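You operate a simulated robot arm through the tools that you are given. There is no shell and no other tool.

You run a simulated robot arm. Do the job below in one go: nothing can be reset, and whatever is moved stays where it is left.

Task
Gauge the black roller: REJECT tray if it is under the size on the card, else GOOD tray.
Fine: leave the gauge jaw open.

Only the result counts: the job must be done as asked and must still hold three seconds after the hand-in. Knocking over, shifting, dropping, spilling or breaking anything else fails it.

Robot
A 6-joint arm with a three-finger gripper, fixed in place. Base frame: the origin is at the foot of the arm, x ahead of it, y to its left, z up; the work surface is at about z = 880. Readings come in mm, rad, newtons and seconds.
Its first joint turns from -2.897 to 2.897 rad. Payload 4.89 kg.
Tool frame: the origin (TCP) lies between the finger pads and is the grasp point; the fingertips stand 30 mm ahead of it; z points along the fingers, y is the line along which they close. The gripper opens to 164 mm. The gripper's body begins 125 mm behind the TCP.
Orientation is that of the tool frame in the base frame, as a unit quaternion [w, x, y, z]. With the fingers straight down and closing along the base's y, the tool's x points along the base's -x, its y along +y and its z along -z.

Tools
- The arm moves only by the tool drive_tool. Its argument "moves" is a list of rows, each a list of 7 numbers: the shift along the tool's x, y, z in cm, then the turn, a rotation vector about the tool's x, y, z in degrees, then the finger opening in cm, from 0 to 16.4. In form: [[x, y, z, rx, ry, rz, fingers], ...]. A call has 1 to 20 rows; each row shifts and turns the commanded pose from where the row before left it, along the tool's axes as they then stand. A row lasts 0.2 s, in which the tool goes at most 50 mm and 0.15 rad; a call with a longer step from one row to the next is refused whole, and so is a gripper value outside its range. A pose out of reach is approached as far as the arm can. The call stops where the force on the tool passes 90 N (or 10 N more than at its start, if that is more) or the arm is blocked; 0.2 s more then pass. Each finger travels about 108 mm/s and halts on what it meets, pressing with about 29 N; the grip force reading is that of the motor and also rises with nothing between the fingers. The clock runs only during rows and for 0.2 s after the last one: add rows that do not move to give the fingers time. It gives the time, the measured TCP pose, the force on the tool (base axes), the opening and the grip force at its end, in the units of the frame above (readings bear some noise), with the torque about the TCP (base axes, N m) and any sound that the robot's microphone picked up.
- Cameras (640 x 400 px; columns grow to the right, rows downward): "scene" is fixed at [225.2, -656.3, 1608.7]; the picture's right is [0.93, -0.37, 0.00], its down [-0.18, -0.47, -0.87] and it looks along [0.32, 0.80, -0.50] (base axes); focal length 316 px, centre (320, 200). "wrist" rides on the gripper at [76, -2, -152] in the tool frame; the picture's right is [0.02, 1.00, 0.00], its down [-0.88, 0.02, -0.47] and it looks along [-0.47, 0.01, 0.88] (tool axes); focal length 247 px, centre (320, 200). There is no depth. A picture from a camera that has moved, and an enlarged one, comes with that camera's place and axes in the base frame and with its lens. The place of the scene camera against the robot may be out by one fixed shift of up to 18 mm in any direction.
- snapshot(camera): a new picture of that camera. No time passes.
- move_column(by): slides the trunk up (or, below 0, down) by that many mm; the arm rides with it, the base frame stays. It gives what a move gives, with no picture.
- zoom(camera, box): a new picture of the part [left, top, right, bottom] of that camera's present view, enlarged. No time passes.
- job_done(): hands the job in; it is judged then, once.

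Places have to be worked out from the pictures, the camera data and where the tool is seen. Open the gripper and draw the arm clear of the work before you hand the job in, unless the task says otherwise.

The tools are called after "Request:" as name(argument=value, ...) on one line, values as JSON. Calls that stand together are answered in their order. drive_tool: Moves the arm, as the interface text tells. Its arguments: {"type":"object","properties":{"moves":{"type":"array","items":{"type":"array","items":{"type":"number"}}}},"required":["moves"]} The other tools are called the same way: move_column (by) slides the trunk up or down; snapshot (camera) takes a picture; zoom (camera, box) takes an enlarged picture of a part of a camera's view; job_done () hands the job in.

At the start:

```text
time_s: 0.0
position: [506.3, 374.8, 1207.3]
orientation: [0.0, 0.0, 1.0, 0.0]
wrist_force: [-0.3, -0.6, 0.5]
moment: [-0.02, 0.0, 0.0]
opening: 163.9
grasp_force: 0.1
trunk travel left (down, up): [-175.0, 215.0]
```

scene: 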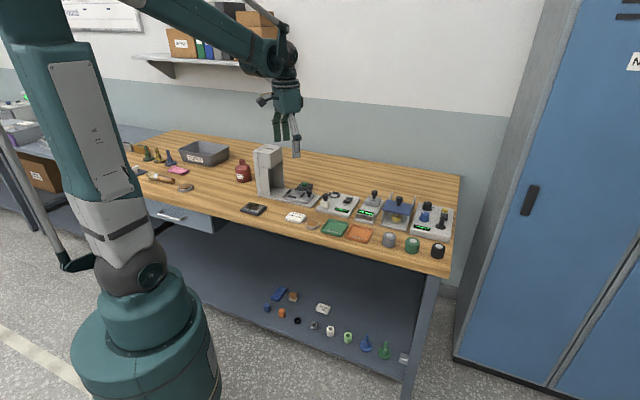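
wrist: 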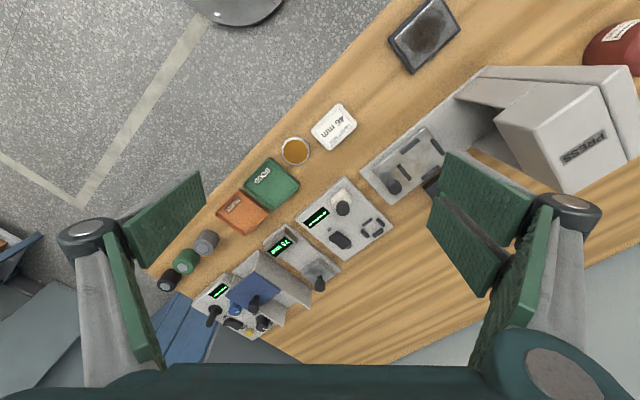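

I'll start with closer looks at the work area: the card, the trays, the rollers and the gauges.

Request:
zoom(camera="scene", box=[230, 140, 470, 290])

Request:
zoom(camera="wrist", box=[150, 90, 450, 340])

Request:
zoom(camera="scene", box=[340, 180, 470, 265])

```text
2.67 times, centred on (350, 215) of scene
camera zoom: at [225.2, -656.3, 1608.7], right [0.93, -0.37, 0.0], down [-0.18, -0.47, -0.87], along [0.32, 0.8, -0.5], focal length 842 px, centre (240, 160)
```

zoom: 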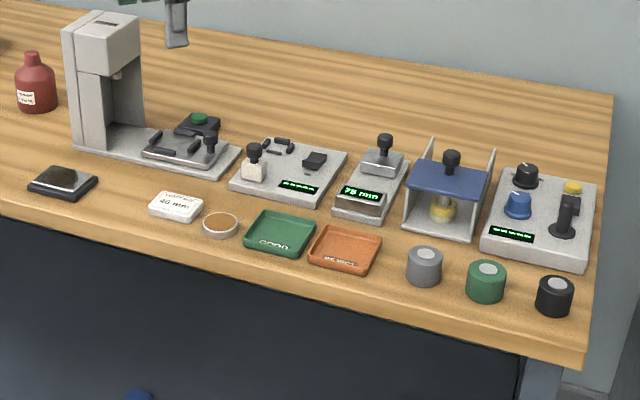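

```text
1.60 times, centred on (300, 215) of wrist
camera zoom: at [431.0, 373.6, 1359.3], right [-0.02, 1.0, 0.0], down [0.88, 0.02, 0.47], along [0.47, 0.01, -0.88], focal length 395 px, centre (352, 176)
```

zoom: 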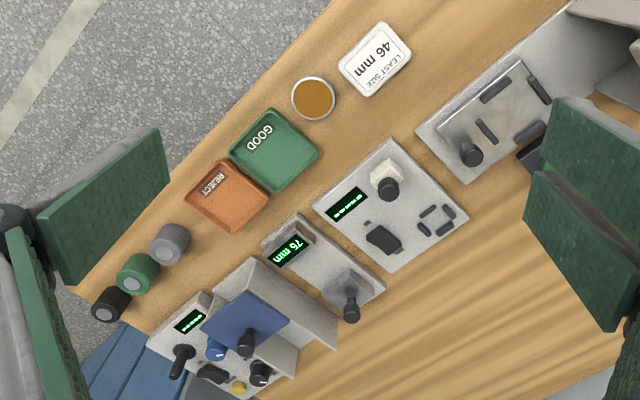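

```text
4.71 times, centred on (405, 222) of scene
camera zoom: at [225.2, -656.3, 1608.7], right [0.93, -0.37, 0.0], down [-0.18, -0.47, -0.87], along [0.32, 0.8, -0.5], focal length 1485 px, centre (-80, 94)
```

zoom: 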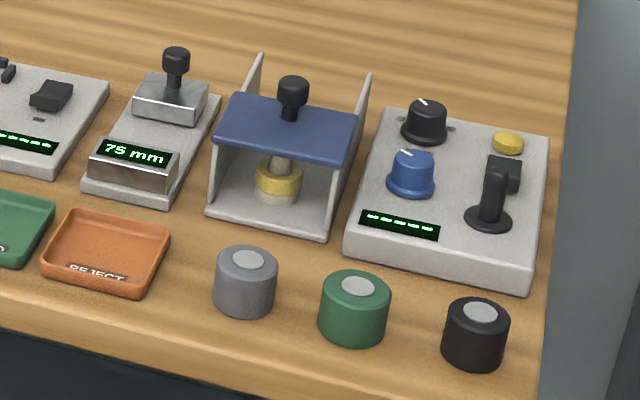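

The card reads "LEAST SIZE 46 mm" and the jaw gauge shows "75 mm", so it is open. The bench is turned about 45° to the base frame, so I'll turn the tool to match it and move above the gauge for a better look.

Request:
drive_tool(moves=[[0, 0, 0, 0, 0, -7.5, 16.4], [0, 0, 0, 0, 0, -7.5, 16.4], [0, 0, 0, 0, 0, -7.5, 16.4], [0, 0, 0, 0, 0, -7.5, 16.4], [0, 0, 0, 0, 0, -7.5, 16.4], [0, 0, 0, 0, 0, -7.5, 16.4], [-1, -4, 0, 0, 0, 0, 16.4], [-1, -4, 0, 0, 0, 0, 16.4], [-1, -4, 0, 0, 0, 0, 16.4], [-1, -4, 0, 0, 0, 0, 16.4], [-1, -4, 0, 0, 0, 0, 16.4], [-1, -4, 0, 0, 0, 0, 16.4]])

```text
time_s: 2.6
position: [718.3, 247.1, 1208.0]
orientation: [0.001, -0.383, 0.924, -0.001]
wrist_force: [-2.3, 0.5, 0.9]
moment: [-0.03, -0.22, 0.0]
opening: 164.0
grasp_force: 0.0
trunk travel left (down, up): [-175.0, 215.0]
```

The arm now stands at (718, 247, 1208), turned 45°. I'll take pictures from here.

Request:
snapshot(camera="wrist")

Request:
snapshot(camera="scene")

```text
taken
camera wrist: at [665.5, 192.3, 1360.6], right [-0.72, 0.69, 0.0], down [0.61, 0.64, 0.47], along [0.33, 0.34, -0.88], focal length 247 px, centre (320, 200)
```

wrist: 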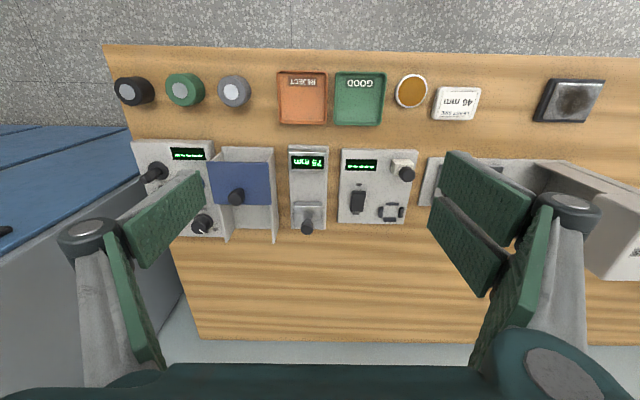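

```text
taken
```

scene: 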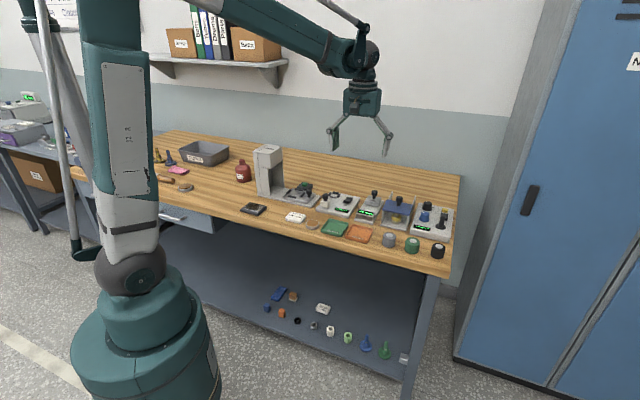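

The bench edges now line up almost exactly with the picture. I'll enlarge the gauge, the roller and tray areas to measure them.

Request:
zoom(camera="wrist", box=[200, 130, 440, 250])

Request:
zoom(camera="wrist", box=[90, 50, 290, 150])

Request:
zoom(camera="wrist", box=[260, 50, 500, 250])

```text
2.67 times, centred on (320, 190) of wrist
camera zoom: at [665.5, 192.3, 1360.6], right [-0.72, 0.69, 0.0], down [0.61, 0.64, 0.47], along [0.33, 0.34, -0.88], focal length 659 px, centre (320, 227)
```

zoom: 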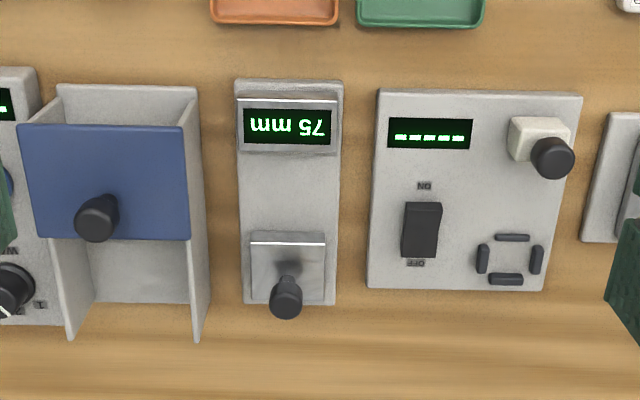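

```text
3.20 times, centred on (190, 100) of wrist
camera zoom: at [665.5, 192.3, 1360.6], right [-0.72, 0.69, 0.0], down [0.61, 0.64, 0.47], along [0.33, 0.34, -0.88], focal length 790 px, centre (736, 520)
```

zoom: 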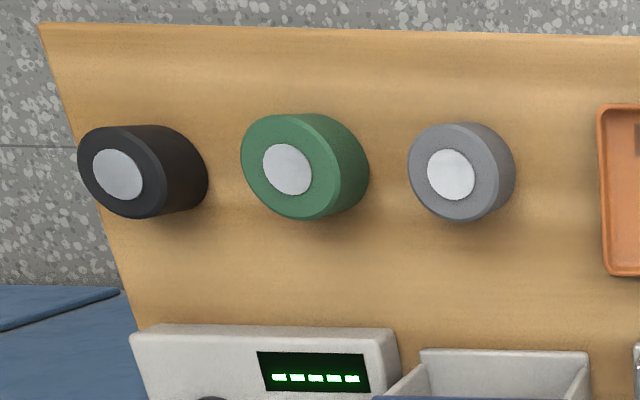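

```text
2.00 times, centred on (380, 150) of wrist
camera zoom: at [665.5, 192.3, 1360.6], right [-0.72, 0.69, 0.0], down [0.61, 0.64, 0.47], along [0.33, 0.34, -0.88], focal length 494 px, centre (200, 300)
```

zoom: 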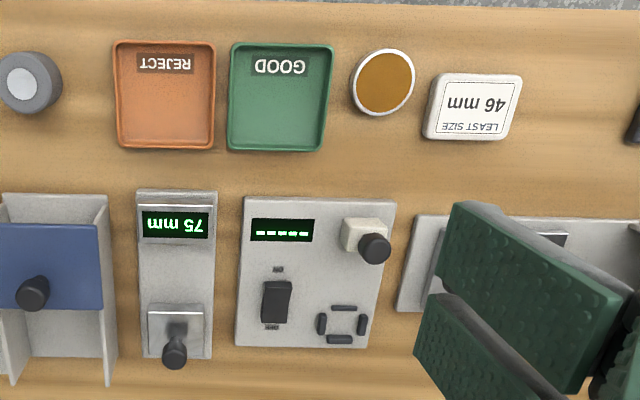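

From this view I place the gauge gap at about (833, 331) in base coordinates, the black roller near (917, −3) and the REJECT tray near (721, 203). I'll move above the black roller for a closer look before grasping it.

Request:
drive_tool(moves=[[0.45, -3.96, 0.5, 0, 0, 0, 16.4], [0.45, -3.96, 1.0, 0, 0, 0, 16.4], [0.45, -3.96, 1.0, 0, 0, 0, 16.4], [0.45, -3.96, 1.0, 0, 0, 0, 16.4], [0.45, -3.96, 1.0, 0, 0, 0, 16.4], [0.45, -3.96, 1.0, 0, 0, 0, 16.4], [0.45, -3.96, 1.0, 0, 0, 0, 16.4], [0.45, -3.96, 1.0, 0, 0, 0, 16.4], [0, 0, 0, 0, 0, 0, 16.4]])

Request:
snapshot(camera="wrist")

Request:
snapshot(camera="scene")

```text
time_s: 4.6
position: [919.3, -3.2, 1131.9]
orientation: [0.0, -0.383, 0.924, 0.0]
wrist_force: [0.5, -1.0, 0.2]
moment: [0.04, 0.11, 0.03]
opening: 163.9
grasp_force: 0.1
trunk travel left (down, up): [-175.0, 215.0]
```

```text
taken
camera wrist: at [866.2, -57.5, 1285.0], right [-0.72, 0.69, 0.0], down [0.61, 0.64, 0.47], along [0.33, 0.34, -0.88], focal length 247 px, centre (320, 200)
```

wrist: 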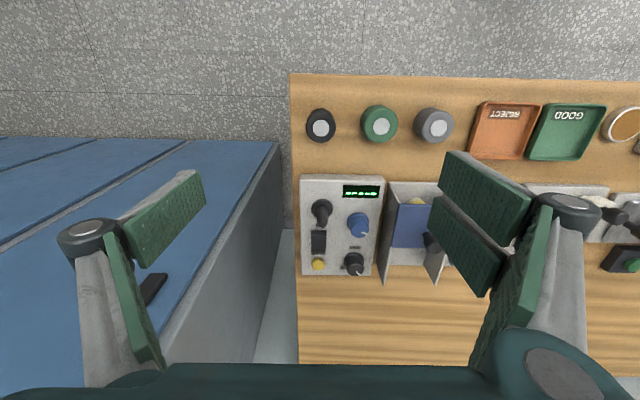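

```text
taken
```

scene: 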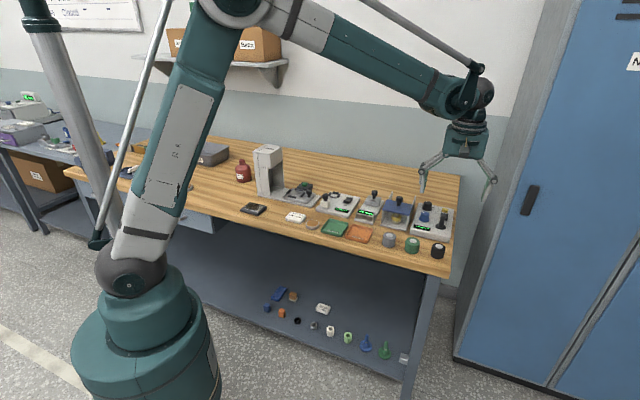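

The arm stands over the black roller and clear of the locker. I'll enlarge the roller to measure it.

Request:
zoom(camera="wrist", box=[280, 80, 440, 180])

Request:
zoom(camera="scene", box=[350, 180, 470, 270])

```text
4.00 times, centred on (360, 130) of wrist
camera zoom: at [866.2, -57.5, 1285.0], right [-0.72, 0.69, 0.0], down [0.61, 0.64, 0.47], along [0.33, 0.34, -0.88], focal length 988 px, centre (160, 480)
```

zoom: 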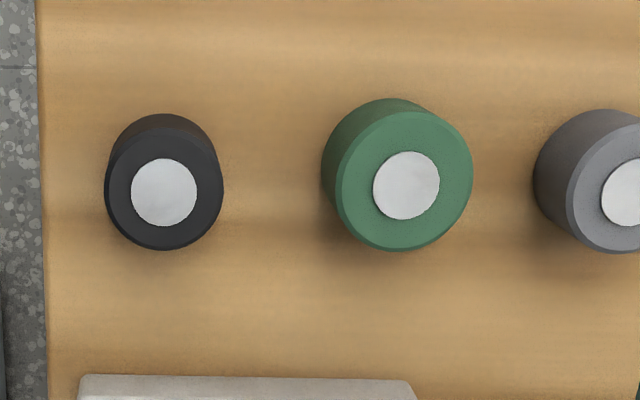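

```text
4.44 times, centred on (410, 225) of scene
camera zoom: at [225.2, -656.3, 1608.7], right [0.93, -0.37, 0.0], down [-0.18, -0.47, -0.87], along [0.32, 0.8, -0.5], focal length 1403 px, centre (-80, 89)
```

zoom: 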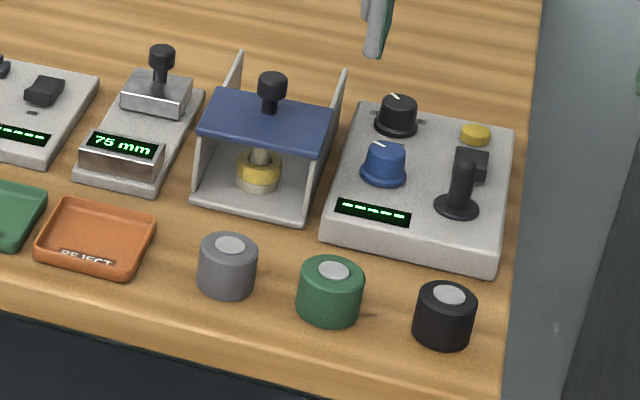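

I place the black roller at f1 ≈ −650, f2 ≈ 648 in the bench-aligned frame. That is about 2 mm off the tool axis, and the roller looks roughly 43–45 mm across. I'll narrow the fingers to 66 mm to clear the green roller and descend most of the way.

Request:
drive_tool(moves=[[0, 0.2, 0, 0, 0, 0, 6.6], [0, 0, 0, 0, 0, 0, 6.6], [0, 0, 0, 0, 0, 0, 6.6], [0, 0, 4, 0, 0, 0, 6.6], [0, 0, 4, 0, 0, 0, 6.6], [0, 0, 4, 0, 0, 0, 6.6], [0, 0, 3, 0, 0, 0, 6.6], [0, 0, 1, 0, 0, 0, 6.6], [0, 0, 0, 0, 0, 0, 6.6]])

Request:
snapshot(camera="wrist")

Request:
zoom(camera="scene", box=[350, 180, 470, 270])

```text
time_s: 6.6
position: [917.1, -1.0, 972.8]
orientation: [0.0, -0.383, 0.924, -0.001]
wrist_force: [0.2, -0.1, -0.5]
moment: [0.0, 0.08, 0.0]
opening: 65.7
grasp_force: 0.1
trunk travel left (down, up): [-175.0, 215.0]
```

```text
taken
camera wrist: at [864.2, -54.8, 1124.5], right [-0.72, 0.69, 0.0], down [0.61, 0.64, 0.47], along [0.33, 0.34, -0.88], focal length 247 px, centre (320, 200)
```

wrist: 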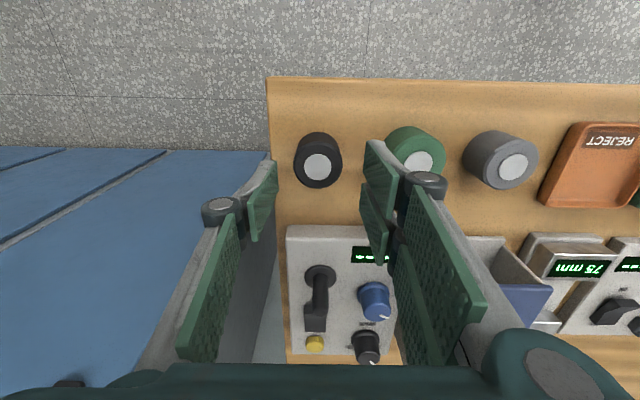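

```text
4.44 times, centred on (410, 225) of scene
camera zoom: at [225.2, -656.3, 1608.7], right [0.93, -0.37, 0.0], down [-0.18, -0.47, -0.87], along [0.32, 0.8, -0.5], focal length 1403 px, centre (-80, 89)
```

zoom: 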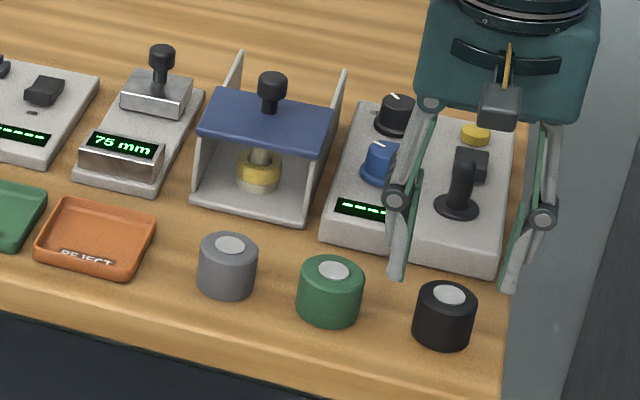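

The fingers straddle the black roller evenly and the green roller is clear. I'll go down to TCP z ≈ 915, so the fingertips sit about 5 mm above the bench, then close on the roller.

Request:
drive_tool(moves=[[-0.1, 0, 3, 0, 0, 0, 6.6], [0, 0, 2, 0, 0, 0, 6.6], [0, 0, 0.75, 0, 0, 0, 6.6], [0, 0, 0, 0, 0, 0, 6.6], [0, 0, 0, 0, 0, 0, 3.0], [0, 0, 0, 0, 0, 0, 3.0], [0, 0, 0, 0, 0, 0, 3.0]])

Request:
snapshot(camera="wrist")

Request:
zoom(camera="scene", box=[350, 180, 470, 270])

```text
time_s: 8.2
position: [917.0, 0.7, 914.8]
orientation: [0.0, -0.382, 0.924, 0.001]
wrist_force: [0.1, -1.6, 1.4]
moment: [-0.04, -0.01, 0.04]
opening: 42.5
grasp_force: 29.2
trunk travel left (down, up): [-175.0, 215.0]
```

```text
taken
camera wrist: at [864.6, -54.4, 1067.0], right [-0.72, 0.69, 0.0], down [0.61, 0.64, 0.47], along [0.33, 0.34, -0.88], focal length 247 px, centre (320, 200)
```

wrist: 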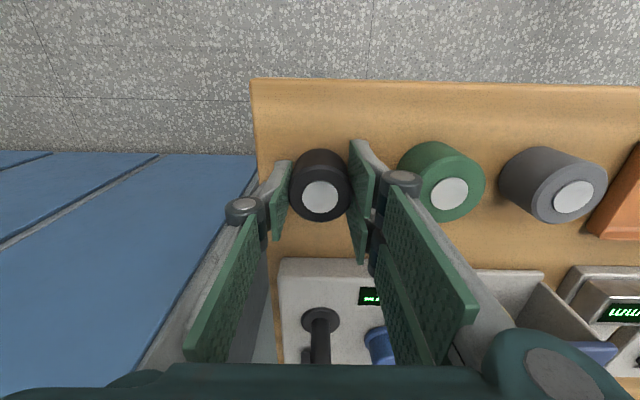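

```text
4.44 times, centred on (410, 225) of scene
camera zoom: at [225.2, -656.3, 1608.7], right [0.93, -0.37, 0.0], down [-0.18, -0.47, -0.87], along [0.32, 0.8, -0.5], focal length 1403 px, centre (-80, 89)
```

zoom: 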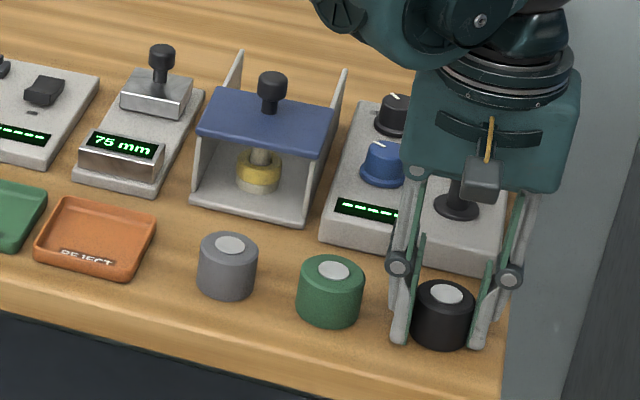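

Gripped: the fingers stopped at about 42.5 mm with 29 N, which suggests an undersize roller, but the gauge will decide. I'll lift straight up to about z = 1100.

Request:
drive_tool(moves=[[0, 0, -1, 0, 0, 0, 3.0], [0, 0, -2, 0, 0, 0, 3.0], [0, 0, -4, 0, 0, 0, 3.0], [0, 0, -4, 0, 0, 0, 3.0], [0, 0, -4, 0, 0, 0, 3.0], [0, 0, -3.5, 0, 0, 0, 3.0], [0, 0, 0, 0, 0, 0, 3.0]])

Request:
zoom(camera="scene", box=[350, 140, 500, 270])

Request:
snapshot(camera="wrist")

```text
time_s: 9.8
position: [917.2, -0.2, 1099.4]
orientation: [0.0, -0.383, 0.924, 0.0]
wrist_force: [-0.3, 0.2, -1.0]
moment: [-0.02, -0.05, -0.03]
opening: 42.9
grasp_force: 28.7
trunk travel left (down, up): [-175.0, 215.0]
```

```text
3.08 times, centred on (425, 205) of scene
camera zoom: at [225.2, -656.3, 1608.7], right [0.93, -0.37, 0.0], down [-0.18, -0.47, -0.87], along [0.32, 0.8, -0.5], focal length 971 px, centre (-3, 185)
```

zoom: 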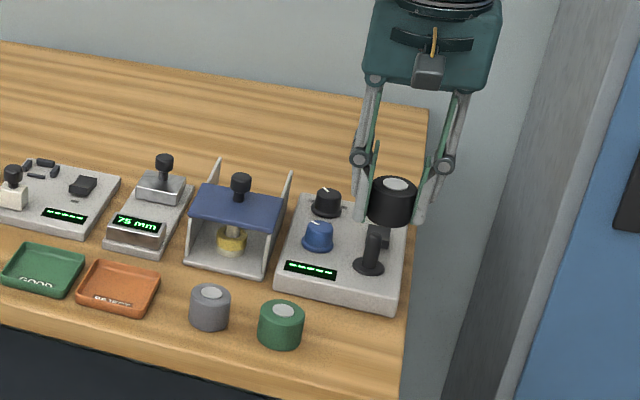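

```text
taken
camera wrist: at [864.2, -54.8, 1251.9], right [-0.72, 0.69, 0.0], down [0.61, 0.64, 0.47], along [0.33, 0.34, -0.88], focal length 247 px, centre (320, 200)
```

wrist: 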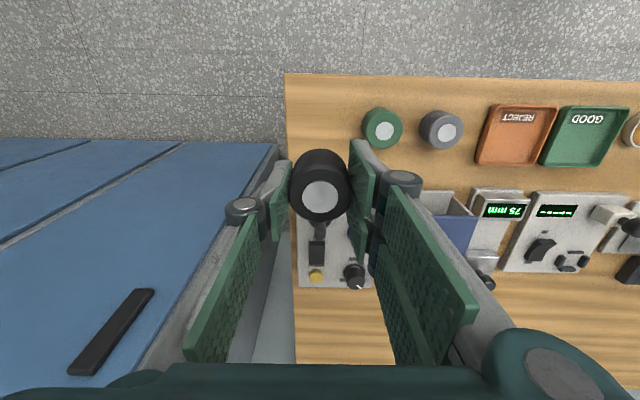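

The roller is held, with its bottom about 35 mm below the TCP. I'll carry it at z = 1100 over the press to the gauge gap and look again.

Request:
drive_tool(moves=[[-1.0, 1.68, 0, 0, 0, 0, 3.0], [-2.06, 3.46, 0, 0, 0, 0, 3.0], [-2.06, 3.46, 0, 0, 0, 0, 3.0], [-2.06, 3.46, 0, 0, 0, 0, 3.0], [-2.06, 3.46, 0, 0, 0, 0, 3.0], [-2.06, 3.46, 0, 0, 0, 0, 3.0], [-2.06, 3.46, 0, 0, 0, 0, 3.0], [-2.06, 3.46, 0, 0, 0, 0, 3.0], [-2.06, 3.46, 0, 0, 0, 0, 3.0], [0, 0, 0, 0, 0, 0, 3.0], [0, 0, 0, 0, 0, 0, 3.0]])

Request:
snapshot(camera="wrist")

Request:
zoom(camera="scene", box=[310, 130, 460, 260])

```text
time_s: 12.2
position: [833.1, 331.4, 1099.5]
orientation: [0.0, -0.382, 0.924, 0.0]
wrist_force: [-0.2, 0.4, 0.2]
moment: [-0.09, 0.01, -0.02]
opening: 42.4
grasp_force: 29.8
trunk travel left (down, up): [-175.0, 215.0]
```

```text
taken
camera wrist: at [780.7, 276.8, 1251.7], right [-0.72, 0.69, 0.0], down [0.61, 0.64, 0.47], along [0.33, 0.34, -0.88], focal length 247 px, centre (320, 200)
```

wrist: 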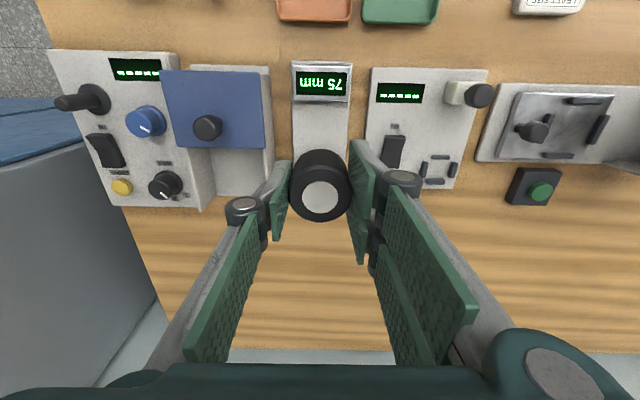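

```text
3.08 times, centred on (385, 195) of scene
camera zoom: at [225.2, -656.3, 1608.7], right [0.93, -0.37, 0.0], down [-0.18, -0.47, -0.87], along [0.32, 0.8, -0.5], focal length 971 px, centre (120, 215)
```

zoom: 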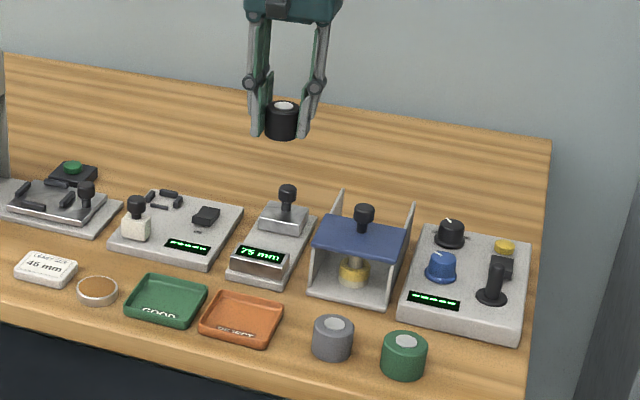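

The roller hangs above the gauge. I'll enlarge the anvil region to refine where the gap lies before lowering.

Request:
zoom(camera="wrist", box=[260, 40, 420, 140])

Request:
zoom(camera="scene", box=[340, 180, 420, 230])

```text
4.00 times, centred on (340, 90) of wrist
camera zoom: at [780.7, 276.8, 1251.7], right [-0.72, 0.69, 0.0], down [0.61, 0.64, 0.47], along [0.33, 0.34, -0.88], focal length 988 px, centre (240, 640)
```

zoom: 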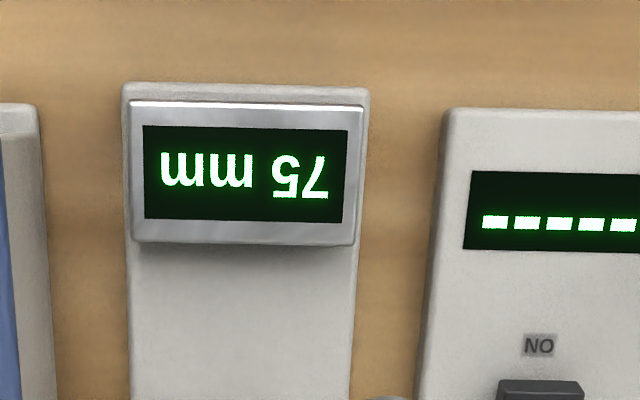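

```text
8.00 times, centred on (380, 205) of scene
camera zoom: at [225.2, -656.3, 1608.7], right [0.93, -0.37, 0.0], down [-0.18, -0.47, -0.87], along [0.32, 0.8, -0.5], focal length 2525 px, centre (-160, 160)
```

zoom: 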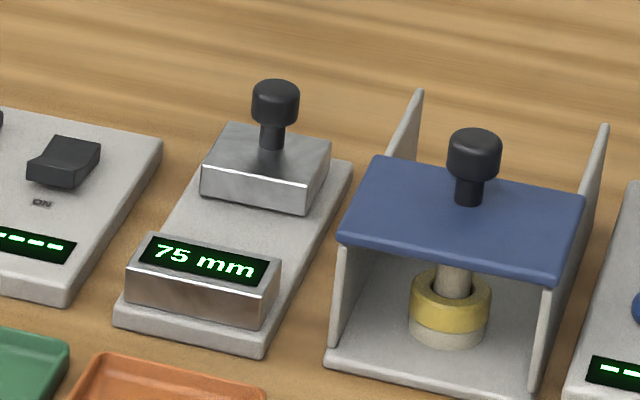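

The gap runs from the anvil face at f2 ≈ 785 to the jaw face at about 860, centred on f1 ≈ −354.7, and the roller is right above it. I'll lower it to just above the gauge plate.

Request:
drive_tool(moves=[[0.1, 0, 2, 0, 0, 0, 3.0], [0.1, 0, 4, 0, 0, 0, 3.0], [0, 0, 4, 0, 0, 0, 3.0], [0, 0, 4, 0, 0, 0, 3.0], [0, 0, 2, 0, 0, 0, 3.0], [0, 0, 0, 0, 0, 0, 3.0]])

Request:
snapshot(camera="wrist")

Request:
zoom(camera="scene", box=[320, 160, 440, 240])

```text
time_s: 13.6
position: [833.6, 330.8, 939.9]
orientation: [0.0, -0.383, 0.924, -0.001]
wrist_force: [0.3, 0.1, -1.3]
moment: [-0.01, 0.04, 0.05]
opening: 42.4
grasp_force: 28.3
trunk travel left (down, up): [-175.0, 215.0]
```

```text
taken
camera wrist: at [779.8, 275.7, 1091.9], right [-0.72, 0.69, 0.0], down [0.61, 0.64, 0.47], along [0.33, 0.34, -0.88], focal length 247 px, centre (320, 200)
```

wrist: 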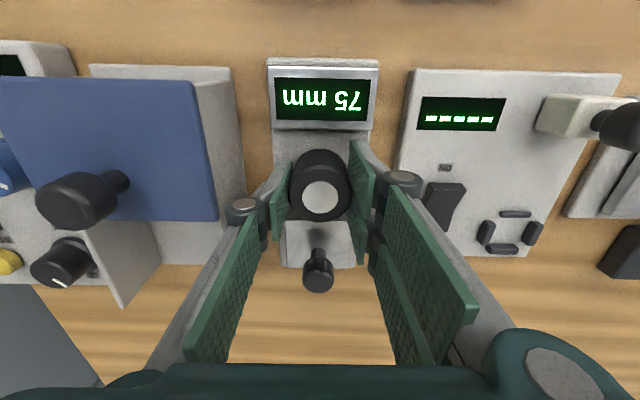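

```text
5.00 times, centred on (380, 200) of scene
camera zoom: at [225.2, -656.3, 1608.7], right [0.93, -0.37, 0.0], down [-0.18, -0.47, -0.87], along [0.32, 0.8, -0.5], focal length 1578 px, centre (20, 200)
```

zoom: 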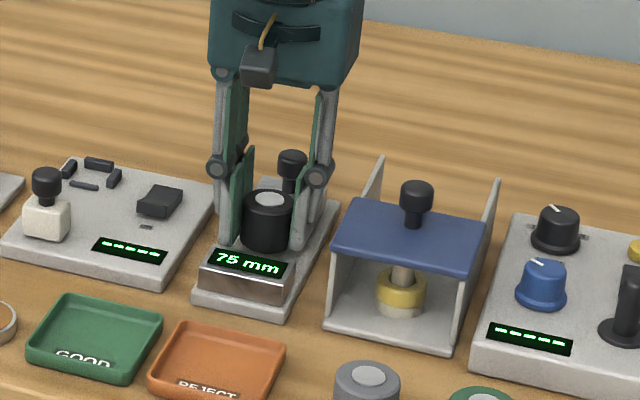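

The roller sits above the plate between anvil and jaw. I'll lower it in small steps while watching the force for contact.

Request:
drive_tool(moves=[[0, 0, 0.5, 0, 0, 0, 3.0], [0, 0, 0.5, 0, 0, 0, 3.0], [0, 0, 0, 0, 0, 0, 3.0]])

```text
time_s: 14.4
position: [832.6, 330.9, 930.1]
orientation: [0.0, -0.383, 0.924, 0.0]
wrist_force: [0.4, -0.3, -1.1]
moment: [0.03, -0.01, -0.02]
opening: 42.6
grasp_force: 29.0
trunk travel left (down, up): [-175.0, 215.0]
```

No contact yet at z = 930, so I'll continue in 2 mm steps.

Request:
drive_tool(moves=[[0, 0, 0.2, 0, 0, 0, 3.0], [0, 0, 0.1, 0, 0, 0, 3.0]])

Request:
zoom(camera="scene", box=[340, 180, 420, 230])

```text
time_s: 15.0
position: [832.2, 329.8, 929.6]
orientation: [0.0, -0.383, 0.924, 0.0]
wrist_force: [8.6, 3.3, 29.8]
moment: [0.05, -0.26, -0.03]
opening: 42.5
grasp_force: 28.9
trunk travel left (down, up): [-175.0, 215.0]
```

```text
8.00 times, centred on (380, 205) of scene
camera zoom: at [225.2, -656.3, 1608.7], right [0.93, -0.37, 0.0], down [-0.18, -0.47, -0.87], along [0.32, 0.8, -0.5], focal length 2525 px, centre (-160, 160)
```

zoom: 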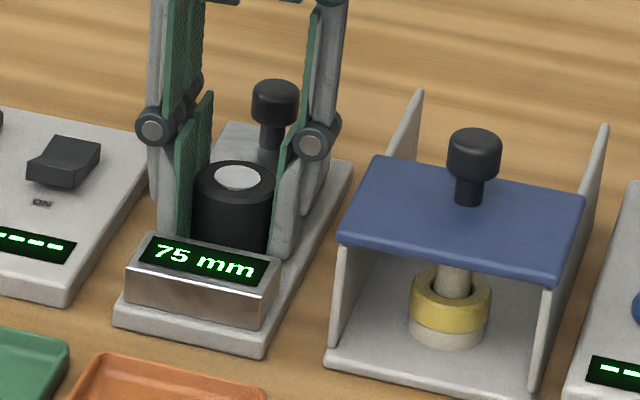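

Contact at z ≈ 929.6 puts the plate top near z = 894.7. I'll relieve the press force, open the fingers to release the roller, and rise clear.

Request:
drive_tool(moves=[[0, 0, -0.25, 0, 0, 0, 3.0], [0, 0, 0, 0, 0, 0, 4.8], [0, 0, 0, 0, 0, 0, 6.6], [0, 0, 0, 0, 0, 0, 6.6]])

Request:
snapshot(camera="wrist")

```text
time_s: 16.0
position: [832.6, 329.3, 929.6]
orientation: [0.0, -0.382, 0.924, 0.0]
wrist_force: [0.2, -0.7, 0.1]
moment: [0.0, -0.02, -0.02]
opening: 65.7
grasp_force: 0.0
trunk travel left (down, up): [-175.0, 215.0]
```

```text
taken
camera wrist: at [779.4, 275.5, 1081.6], right [-0.72, 0.69, 0.0], down [0.61, 0.64, 0.47], along [0.33, 0.34, -0.88], focal length 247 px, centre (320, 200)
```

wrist: 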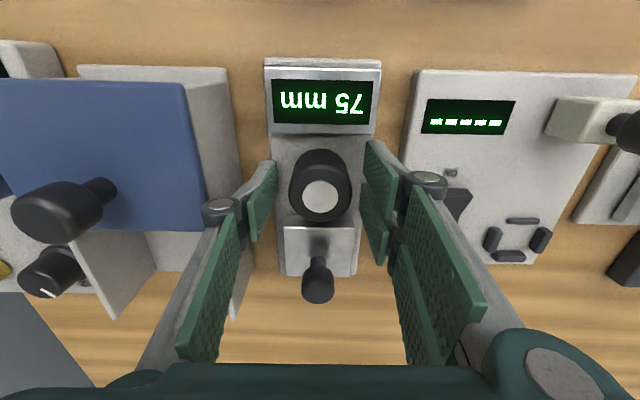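

The roller stands free on the plate. I'll rise straight up and look at the knob to locate it.

Request:
drive_tool(moves=[[0, 0, -2, 0, 0, 0, 6.6], [0, 0, -4, 0, 0, 0, 6.6], [0, 0, -4, 0, 0, 0, 6.6], [0, 0, -2, 0, 0, 0, 6.6], [0, 0, 0, 0, 0, 0, 6.6]])

Request:
snapshot(camera="wrist")

Request:
zoom(camera="wrist", box=[240, 70, 400, 270])

Request:
zoom(camera="scene", box=[340, 180, 420, 230])

```text
time_s: 17.2
position: [832.0, 329.2, 1048.1]
orientation: [0.0, -0.383, 0.924, 0.0]
wrist_force: [-0.3, 0.8, 0.2]
moment: [0.02, -0.04, 0.01]
opening: 66.2
grasp_force: 0.1
trunk travel left (down, up): [-175.0, 215.0]
```

```text
taken
camera wrist: at [778.8, 275.1, 1200.7], right [-0.72, 0.69, 0.0], down [0.61, 0.64, 0.47], along [0.33, 0.34, -0.88], focal length 247 px, centre (320, 200)
```

wrist: 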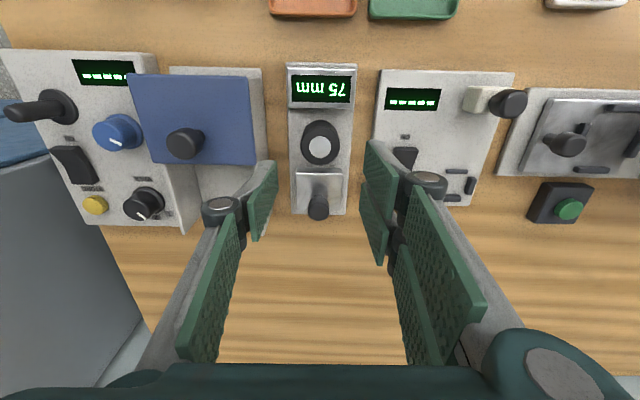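

```text
2.00 times, centred on (320, 170) of wrist
camera zoom: at [778.8, 275.1, 1200.7], right [-0.72, 0.69, 0.0], down [0.61, 0.64, 0.47], along [0.33, 0.34, -0.88], focal length 494 px, centre (320, 260)
```

zoom: 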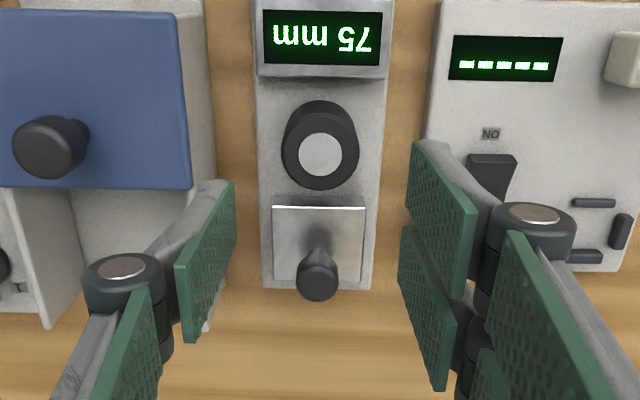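

```text
8.00 times, centred on (380, 205) of scene
camera zoom: at [225.2, -656.3, 1608.7], right [0.93, -0.37, 0.0], down [-0.18, -0.47, -0.87], along [0.32, 0.8, -0.5], focal length 2525 px, centre (-160, 160)
```

zoom: 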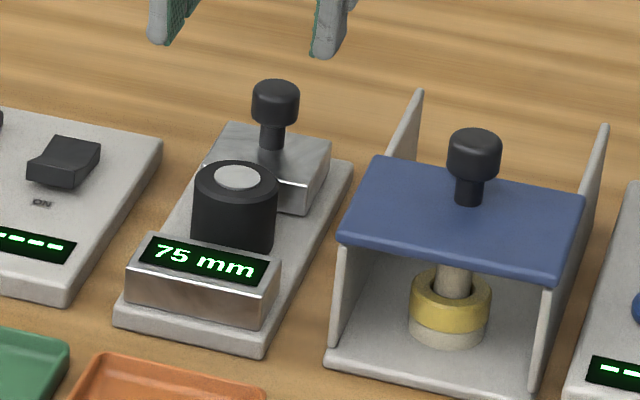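

The knob cap is about 26 mm wide, spans z ≈ 928–948 and sits at about f2 ≈ 892. I'll move over it with the fingers at 50 mm and check the alignment.

Request:
drive_tool(moves=[[-2.5, 0.05, 0, 0, 0, 0, 5.0], [-2.5, 0.05, 0, 0, 0, 0, 5.0], [-2.1, 0, 0, 0, 0, 0, 5.0], [0, 0, 2, 0, 0, 0, 5.0], [0, 0, 2, 0, 0, 0, 5.0], [0, 0, 0, 0, 0, 0, 5.0]])

Request:
snapshot(camera="wrist")

Request:
zoom(camera="scene", box=[320, 150, 440, 230])

```text
time_s: 18.6
position: [881.1, 380.4, 1008.6]
orientation: [0.0, -0.382, 0.924, 0.0]
wrist_force: [0.6, 0.9, -0.3]
moment: [-0.02, -0.03, -0.02]
opening: 50.1
grasp_force: 0.0
trunk travel left (down, up): [-175.0, 215.0]
```

```text
taken
camera wrist: at [828.3, 326.2, 1160.9], right [-0.72, 0.69, 0.0], down [0.61, 0.64, 0.47], along [0.33, 0.34, -0.88], focal length 247 px, centre (320, 200)
```

wrist: 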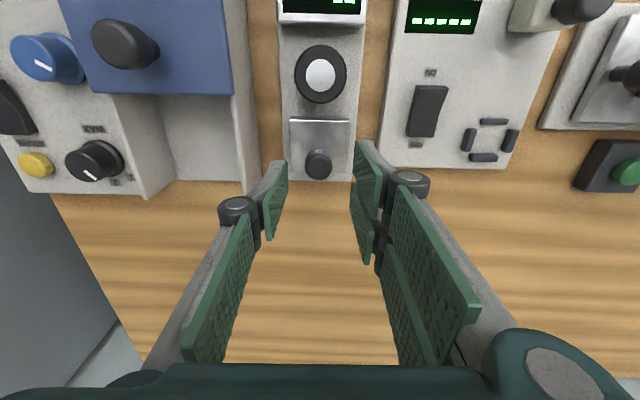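

```text
5.00 times, centred on (380, 190) of scene
camera zoom: at [225.2, -656.3, 1608.7], right [0.93, -0.37, 0.0], down [-0.18, -0.47, -0.87], along [0.32, 0.8, -0.5], focal length 1578 px, centre (20, 250)
```

zoom: 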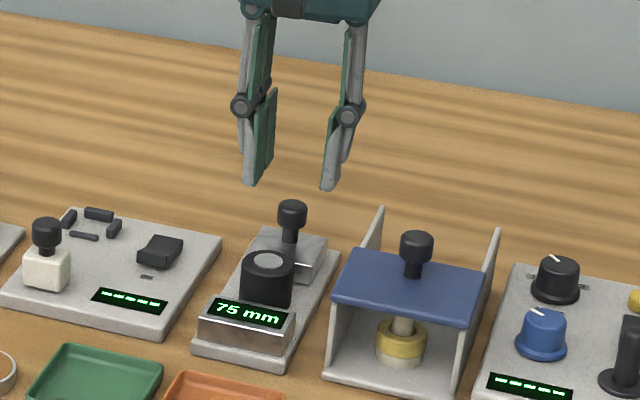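

Combining views, the knob cap is at about f2 ≈ 897 with its centre near z = 937. I'll nudge 3 mm farther in, descend to z ≈ 948 and close on the knob.

Request:
drive_tool(moves=[[-0.2, 0, 2, 0, 0, 0, 5.0], [-0.1, 0, 2, 0, 0, 0, 5.0], [0, 0, 1.2, 0, 0, 0, 5.0], [0, 0, 0.8, 0, 0, 0, 5.0], [0, 0, 0, 0, 0, 0, 5.0]])

Request:
snapshot(camera="wrist")

Request:
zoom(camera="scene", box=[340, 170, 420, 230])

```text
time_s: 19.8
position: [884.8, 382.7, 948.8]
orientation: [0.0, -0.383, 0.924, 0.0]
wrist_force: [0.4, -0.1, -0.8]
moment: [0.0, 0.0, 0.03]
opening: 50.0
grasp_force: 0.1
trunk travel left (down, up): [-175.0, 215.0]
```

```text
taken
camera wrist: at [830.7, 328.4, 1101.3], right [-0.72, 0.69, 0.0], down [0.61, 0.64, 0.47], along [0.33, 0.34, -0.88], focal length 247 px, centre (320, 200)
```

wrist: 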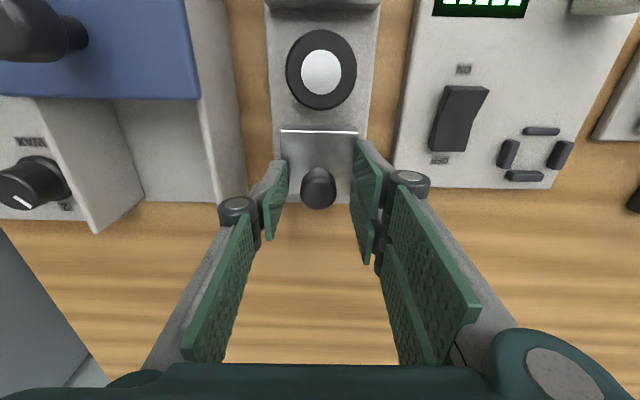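

```text
6.67 times, centred on (380, 200) of scene
camera zoom: at [225.2, -656.3, 1608.7], right [0.93, -0.37, 0.0], down [-0.18, -0.47, -0.87], along [0.32, 0.8, -0.5], focal length 2104 px, centre (-80, 200)
```

zoom: 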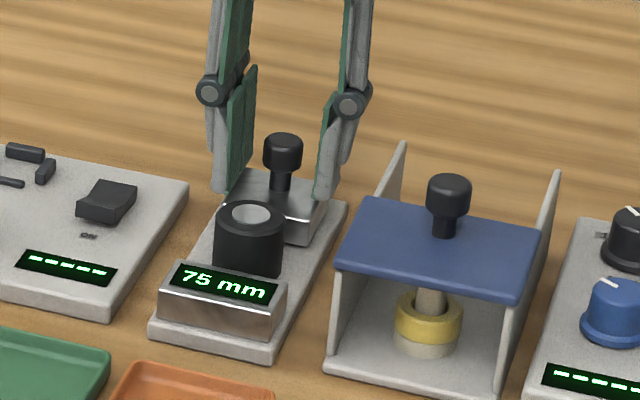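

The knob is between the pads. I'll close on it.

Request:
drive_tool(moves=[[0, 0, 0, 0, 0, 0, 3.2], [0, 0, 0, 0, 0, 0, 1.5], [0, 0, 0, 0, 0, 0, 1.5], [0, 0, 0, 0, 0, 0, 1.5]])

Request:
snapshot(camera="wrist")

```text
time_s: 20.8
position: [885.5, 381.7, 949.2]
orientation: [0.001, -0.383, 0.924, 0.0]
wrist_force: [14.0, -12.7, -1.6]
moment: [-0.2, -0.22, 0.0]
opening: 23.5
grasp_force: 45.1
trunk travel left (down, up): [-175.0, 215.0]
```

```text
taken
camera wrist: at [831.5, 327.3, 1101.2], right [-0.72, 0.69, 0.0], down [0.61, 0.64, 0.47], along [0.33, 0.34, -0.88], focal length 247 px, centre (320, 200)
```

wrist: 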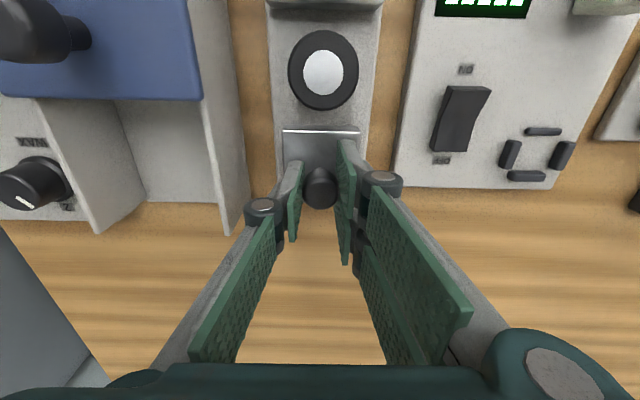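

Gripped at 23.5 mm with a sideways load of about 19 N toward −f1, so the knob is 1–2 mm off the tool centre. I'll shift sideways to relax that, then start sliding the jaw toward the anvil.

Request:
drive_tool(moves=[[0, -0.12, 0, 0, 0, 0, 1.5], [0, 0, 0, 0, 0, 0, 1.5]])

```text
time_s: 21.4
position: [884.2, 380.5, 948.8]
orientation: [-0.001, -0.383, 0.924, 0.0]
wrist_force: [9.0, -9.4, -1.9]
moment: [-0.07, -0.08, 0.0]
opening: 23.5
grasp_force: 44.7
trunk travel left (down, up): [-175.0, 215.0]
```

Request:
drive_tool(moves=[[0, -0.2, 0, 0, 0, 0, 1.5], [0, 0, 0, 0, 0, 0, 1.5]])

```text
time_s: 22.0
position: [884.0, 381.3, 947.9]
orientation: [-0.001, -0.384, 0.923, 0.0]
wrist_force: [-10.6, 4.0, -8.7]
moment: [0.31, 0.05, 0.09]
opening: 23.7
grasp_force: 44.9
trunk travel left (down, up): [-175.0, 215.0]
```

The sideways load has flipped slightly, so I'll go back 1 mm and slide the jaw 10 mm toward the anvil, checking force and display.

Request:
drive_tool(moves=[[0, 0.1, 0, 0, 0, 0, 1.5], [0.3, 0, 0, 0, 0, 0, 1.5], [0.4, 0, 0, 0, 0, 0, 1.5], [0.4, 0, 0, 0, 0, 0, 1.5], [0, 0, 0, 0, 0, 0, 1.5]])

Request:
zoom(camera="scene", box=[340, 170, 420, 230])

```text
time_s: 23.2
position: [877.1, 374.5, 947.7]
orientation: [0.0, -0.382, 0.924, 0.0]
wrist_force: [-10.3, 10.2, -7.3]
moment: [0.5, -0.13, 0.0]
opening: 23.6
grasp_force: 44.8
trunk travel left (down, up): [-175.0, 215.0]
```

```text
6.67 times, centred on (380, 200) of scene
camera zoom: at [225.2, -656.3, 1608.7], right [0.93, -0.37, 0.0], down [-0.18, -0.47, -0.87], along [0.32, 0.8, -0.5], focal length 2104 px, centre (-80, 200)
```

zoom: 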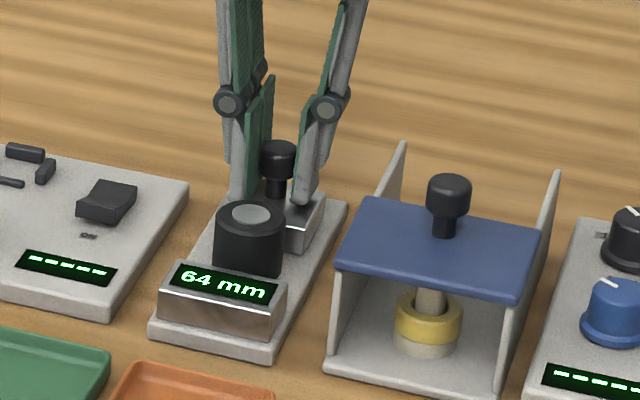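

The jaw slides freely and the display now reads 64 mm. I'll continue about 15 mm more.

Request:
drive_tool(moves=[[0.3, 0.1, 0, 0, 0, 0, 1.5], [0.4, 0, 0, 0, 0, 0, 1.5], [0.4, 0, 0, 0, 0, 0, 1.5], [0.4, 0, 0, 0, 0, 0, 1.5], [0, 0, 0, 0, 0, 0, 1.5]])

Request:
zoom(camera="scene", box=[340, 170, 420, 230])

Request:
snapshot(camera="wrist")

```text
time_s: 24.4
position: [865.7, 363.5, 948.4]
orientation: [0.0, -0.383, 0.924, -0.001]
wrist_force: [-3.6, 6.4, -1.7]
moment: [0.12, 0.17, 0.03]
opening: 23.9
grasp_force: 45.1
trunk travel left (down, up): [-175.0, 215.0]
```

```text
6.67 times, centred on (380, 200) of scene
camera zoom: at [225.2, -656.3, 1608.7], right [0.93, -0.37, 0.0], down [-0.18, -0.47, -0.87], along [0.32, 0.8, -0.5], focal length 2104 px, centre (-80, 200)
```

zoom: 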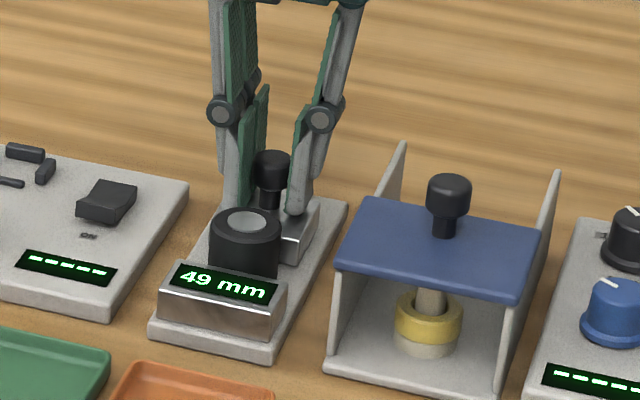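

```text
taken
camera wrist: at [813.6, 309.2, 1101.2], right [-0.72, 0.69, 0.0], down [0.61, 0.64, 0.47], along [0.33, 0.34, -0.88], focal length 247 px, centre (320, 200)
```

wrist: 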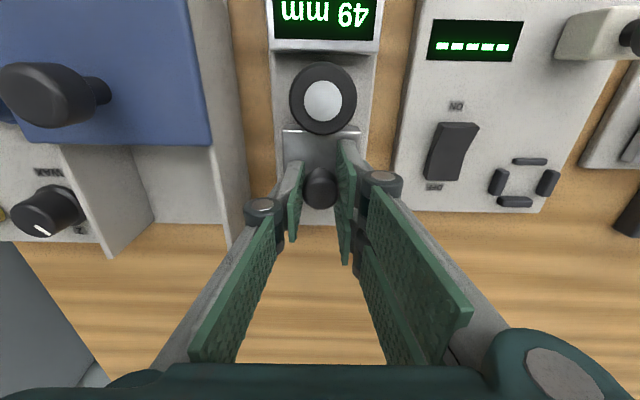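

The display reads 49 mm and the roller is being pushed toward the anvil. I'll continue in small steps and watch the force along the jaw.

Request:
drive_tool(moves=[[0.2, 0.05, 0, 0, 0, 0, 1.5], [0.2, 0, 0, 0, 0, 0, 1.5], [0, 0, 0, 0, 0, 0, 1.5]])

Request:
zoom(camera="scene", box=[340, 170, 420, 230])

```text
time_s: 25.2
position: [863.1, 360.5, 947.5]
orientation: [0.0, -0.382, 0.924, -0.001]
wrist_force: [2.4, 0.2, 0.5]
moment: [0.03, 0.03, 0.03]
opening: 23.9
grasp_force: 44.6
trunk travel left (down, up): [-175.0, 215.0]
```

```text
6.67 times, centred on (380, 200) of scene
camera zoom: at [225.2, -656.3, 1608.7], right [0.93, -0.37, 0.0], down [-0.18, -0.47, -0.87], along [0.32, 0.8, -0.5], focal length 2104 px, centre (-80, 200)
```

zoom: 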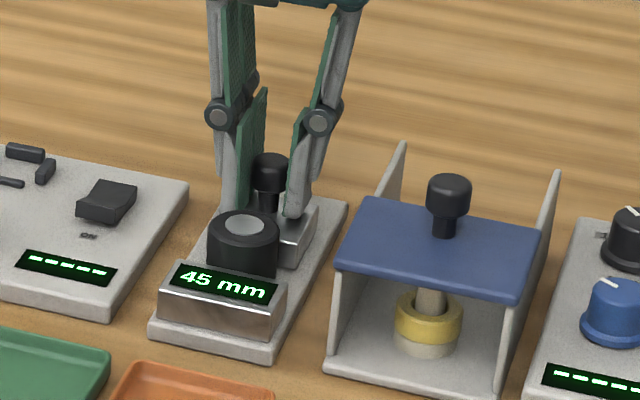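

It reads 45 mm with no resistance yet, so the roller is already below 46 mm. I'll keep closing until the jaw actually seats on the roller, to complete the gauging.

Request:
drive_tool(moves=[[0.1, 0, 0, 0, 0, 0, 1.5], [0.1, 0, 0, 0, 0, 0, 1.5], [0, 0, 0, 0, 0, 0, 1.5]])

Request:
zoom(camera="scene", box=[340, 170, 420, 230])

```text
time_s: 26.0
position: [862.6, 359.7, 948.3]
orientation: [0.0, -0.383, 0.924, 0.0]
wrist_force: [14.4, 3.1, 4.1]
moment: [-0.01, -0.09, 0.01]
opening: 23.8
grasp_force: 44.8
trunk travel left (down, up): [-175.0, 215.0]
```

```text
6.67 times, centred on (380, 200) of scene
camera zoom: at [225.2, -656.3, 1608.7], right [0.93, -0.37, 0.0], down [-0.18, -0.47, -0.87], along [0.32, 0.8, -0.5], focal length 2104 px, centre (-80, 200)
```

zoom: 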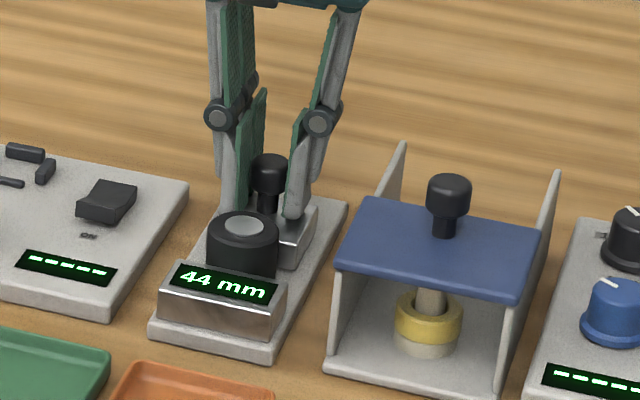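

It reads 44 mm and resistance of about 12 N along the jaw has started. One more small push will confirm it is seated.

Request:
drive_tool(moves=[[0.15, 0, 0, 0, 0, 0, 1.5], [0, 0, 0, 0, 0, 0, 1.5]])

Request:
zoom(camera="scene", box=[340, 170, 420, 230])

Request:
snapshot(camera="wrist")

```text
time_s: 26.6
position: [862.5, 360.5, 947.7]
orientation: [0.0, -0.383, 0.924, 0.0]
wrist_force: [40.2, 17.1, 16.3]
moment: [0.43, -0.76, 0.07]
opening: 23.7
grasp_force: 45.5
trunk travel left (down, up): [-175.0, 215.0]
```

```text
6.67 times, centred on (380, 200) of scene
camera zoom: at [225.2, -656.3, 1608.7], right [0.93, -0.37, 0.0], down [-0.18, -0.47, -0.87], along [0.32, 0.8, -0.5], focal length 2104 px, centre (-80, 200)
```

zoom: 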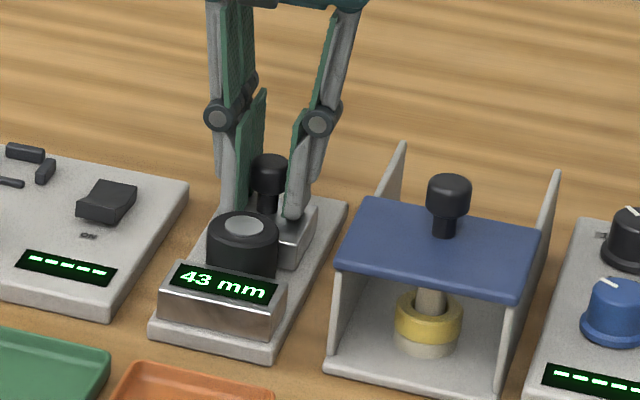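

```text
taken
camera wrist: at [809.1, 304.9, 1101.0], right [-0.72, 0.69, 0.0], down [0.61, 0.64, 0.47], along [0.33, 0.34, -0.88], focal length 247 px, centre (320, 200)
```

wrist: 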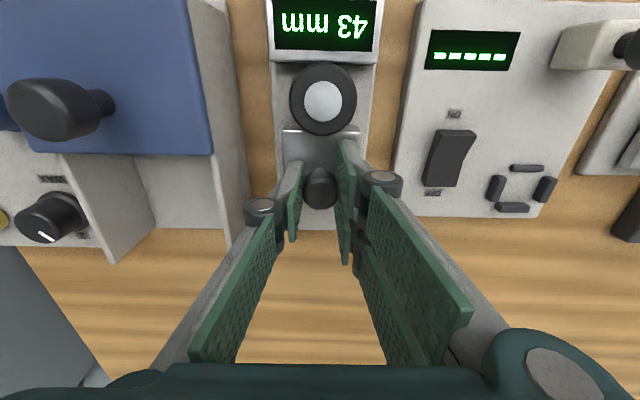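

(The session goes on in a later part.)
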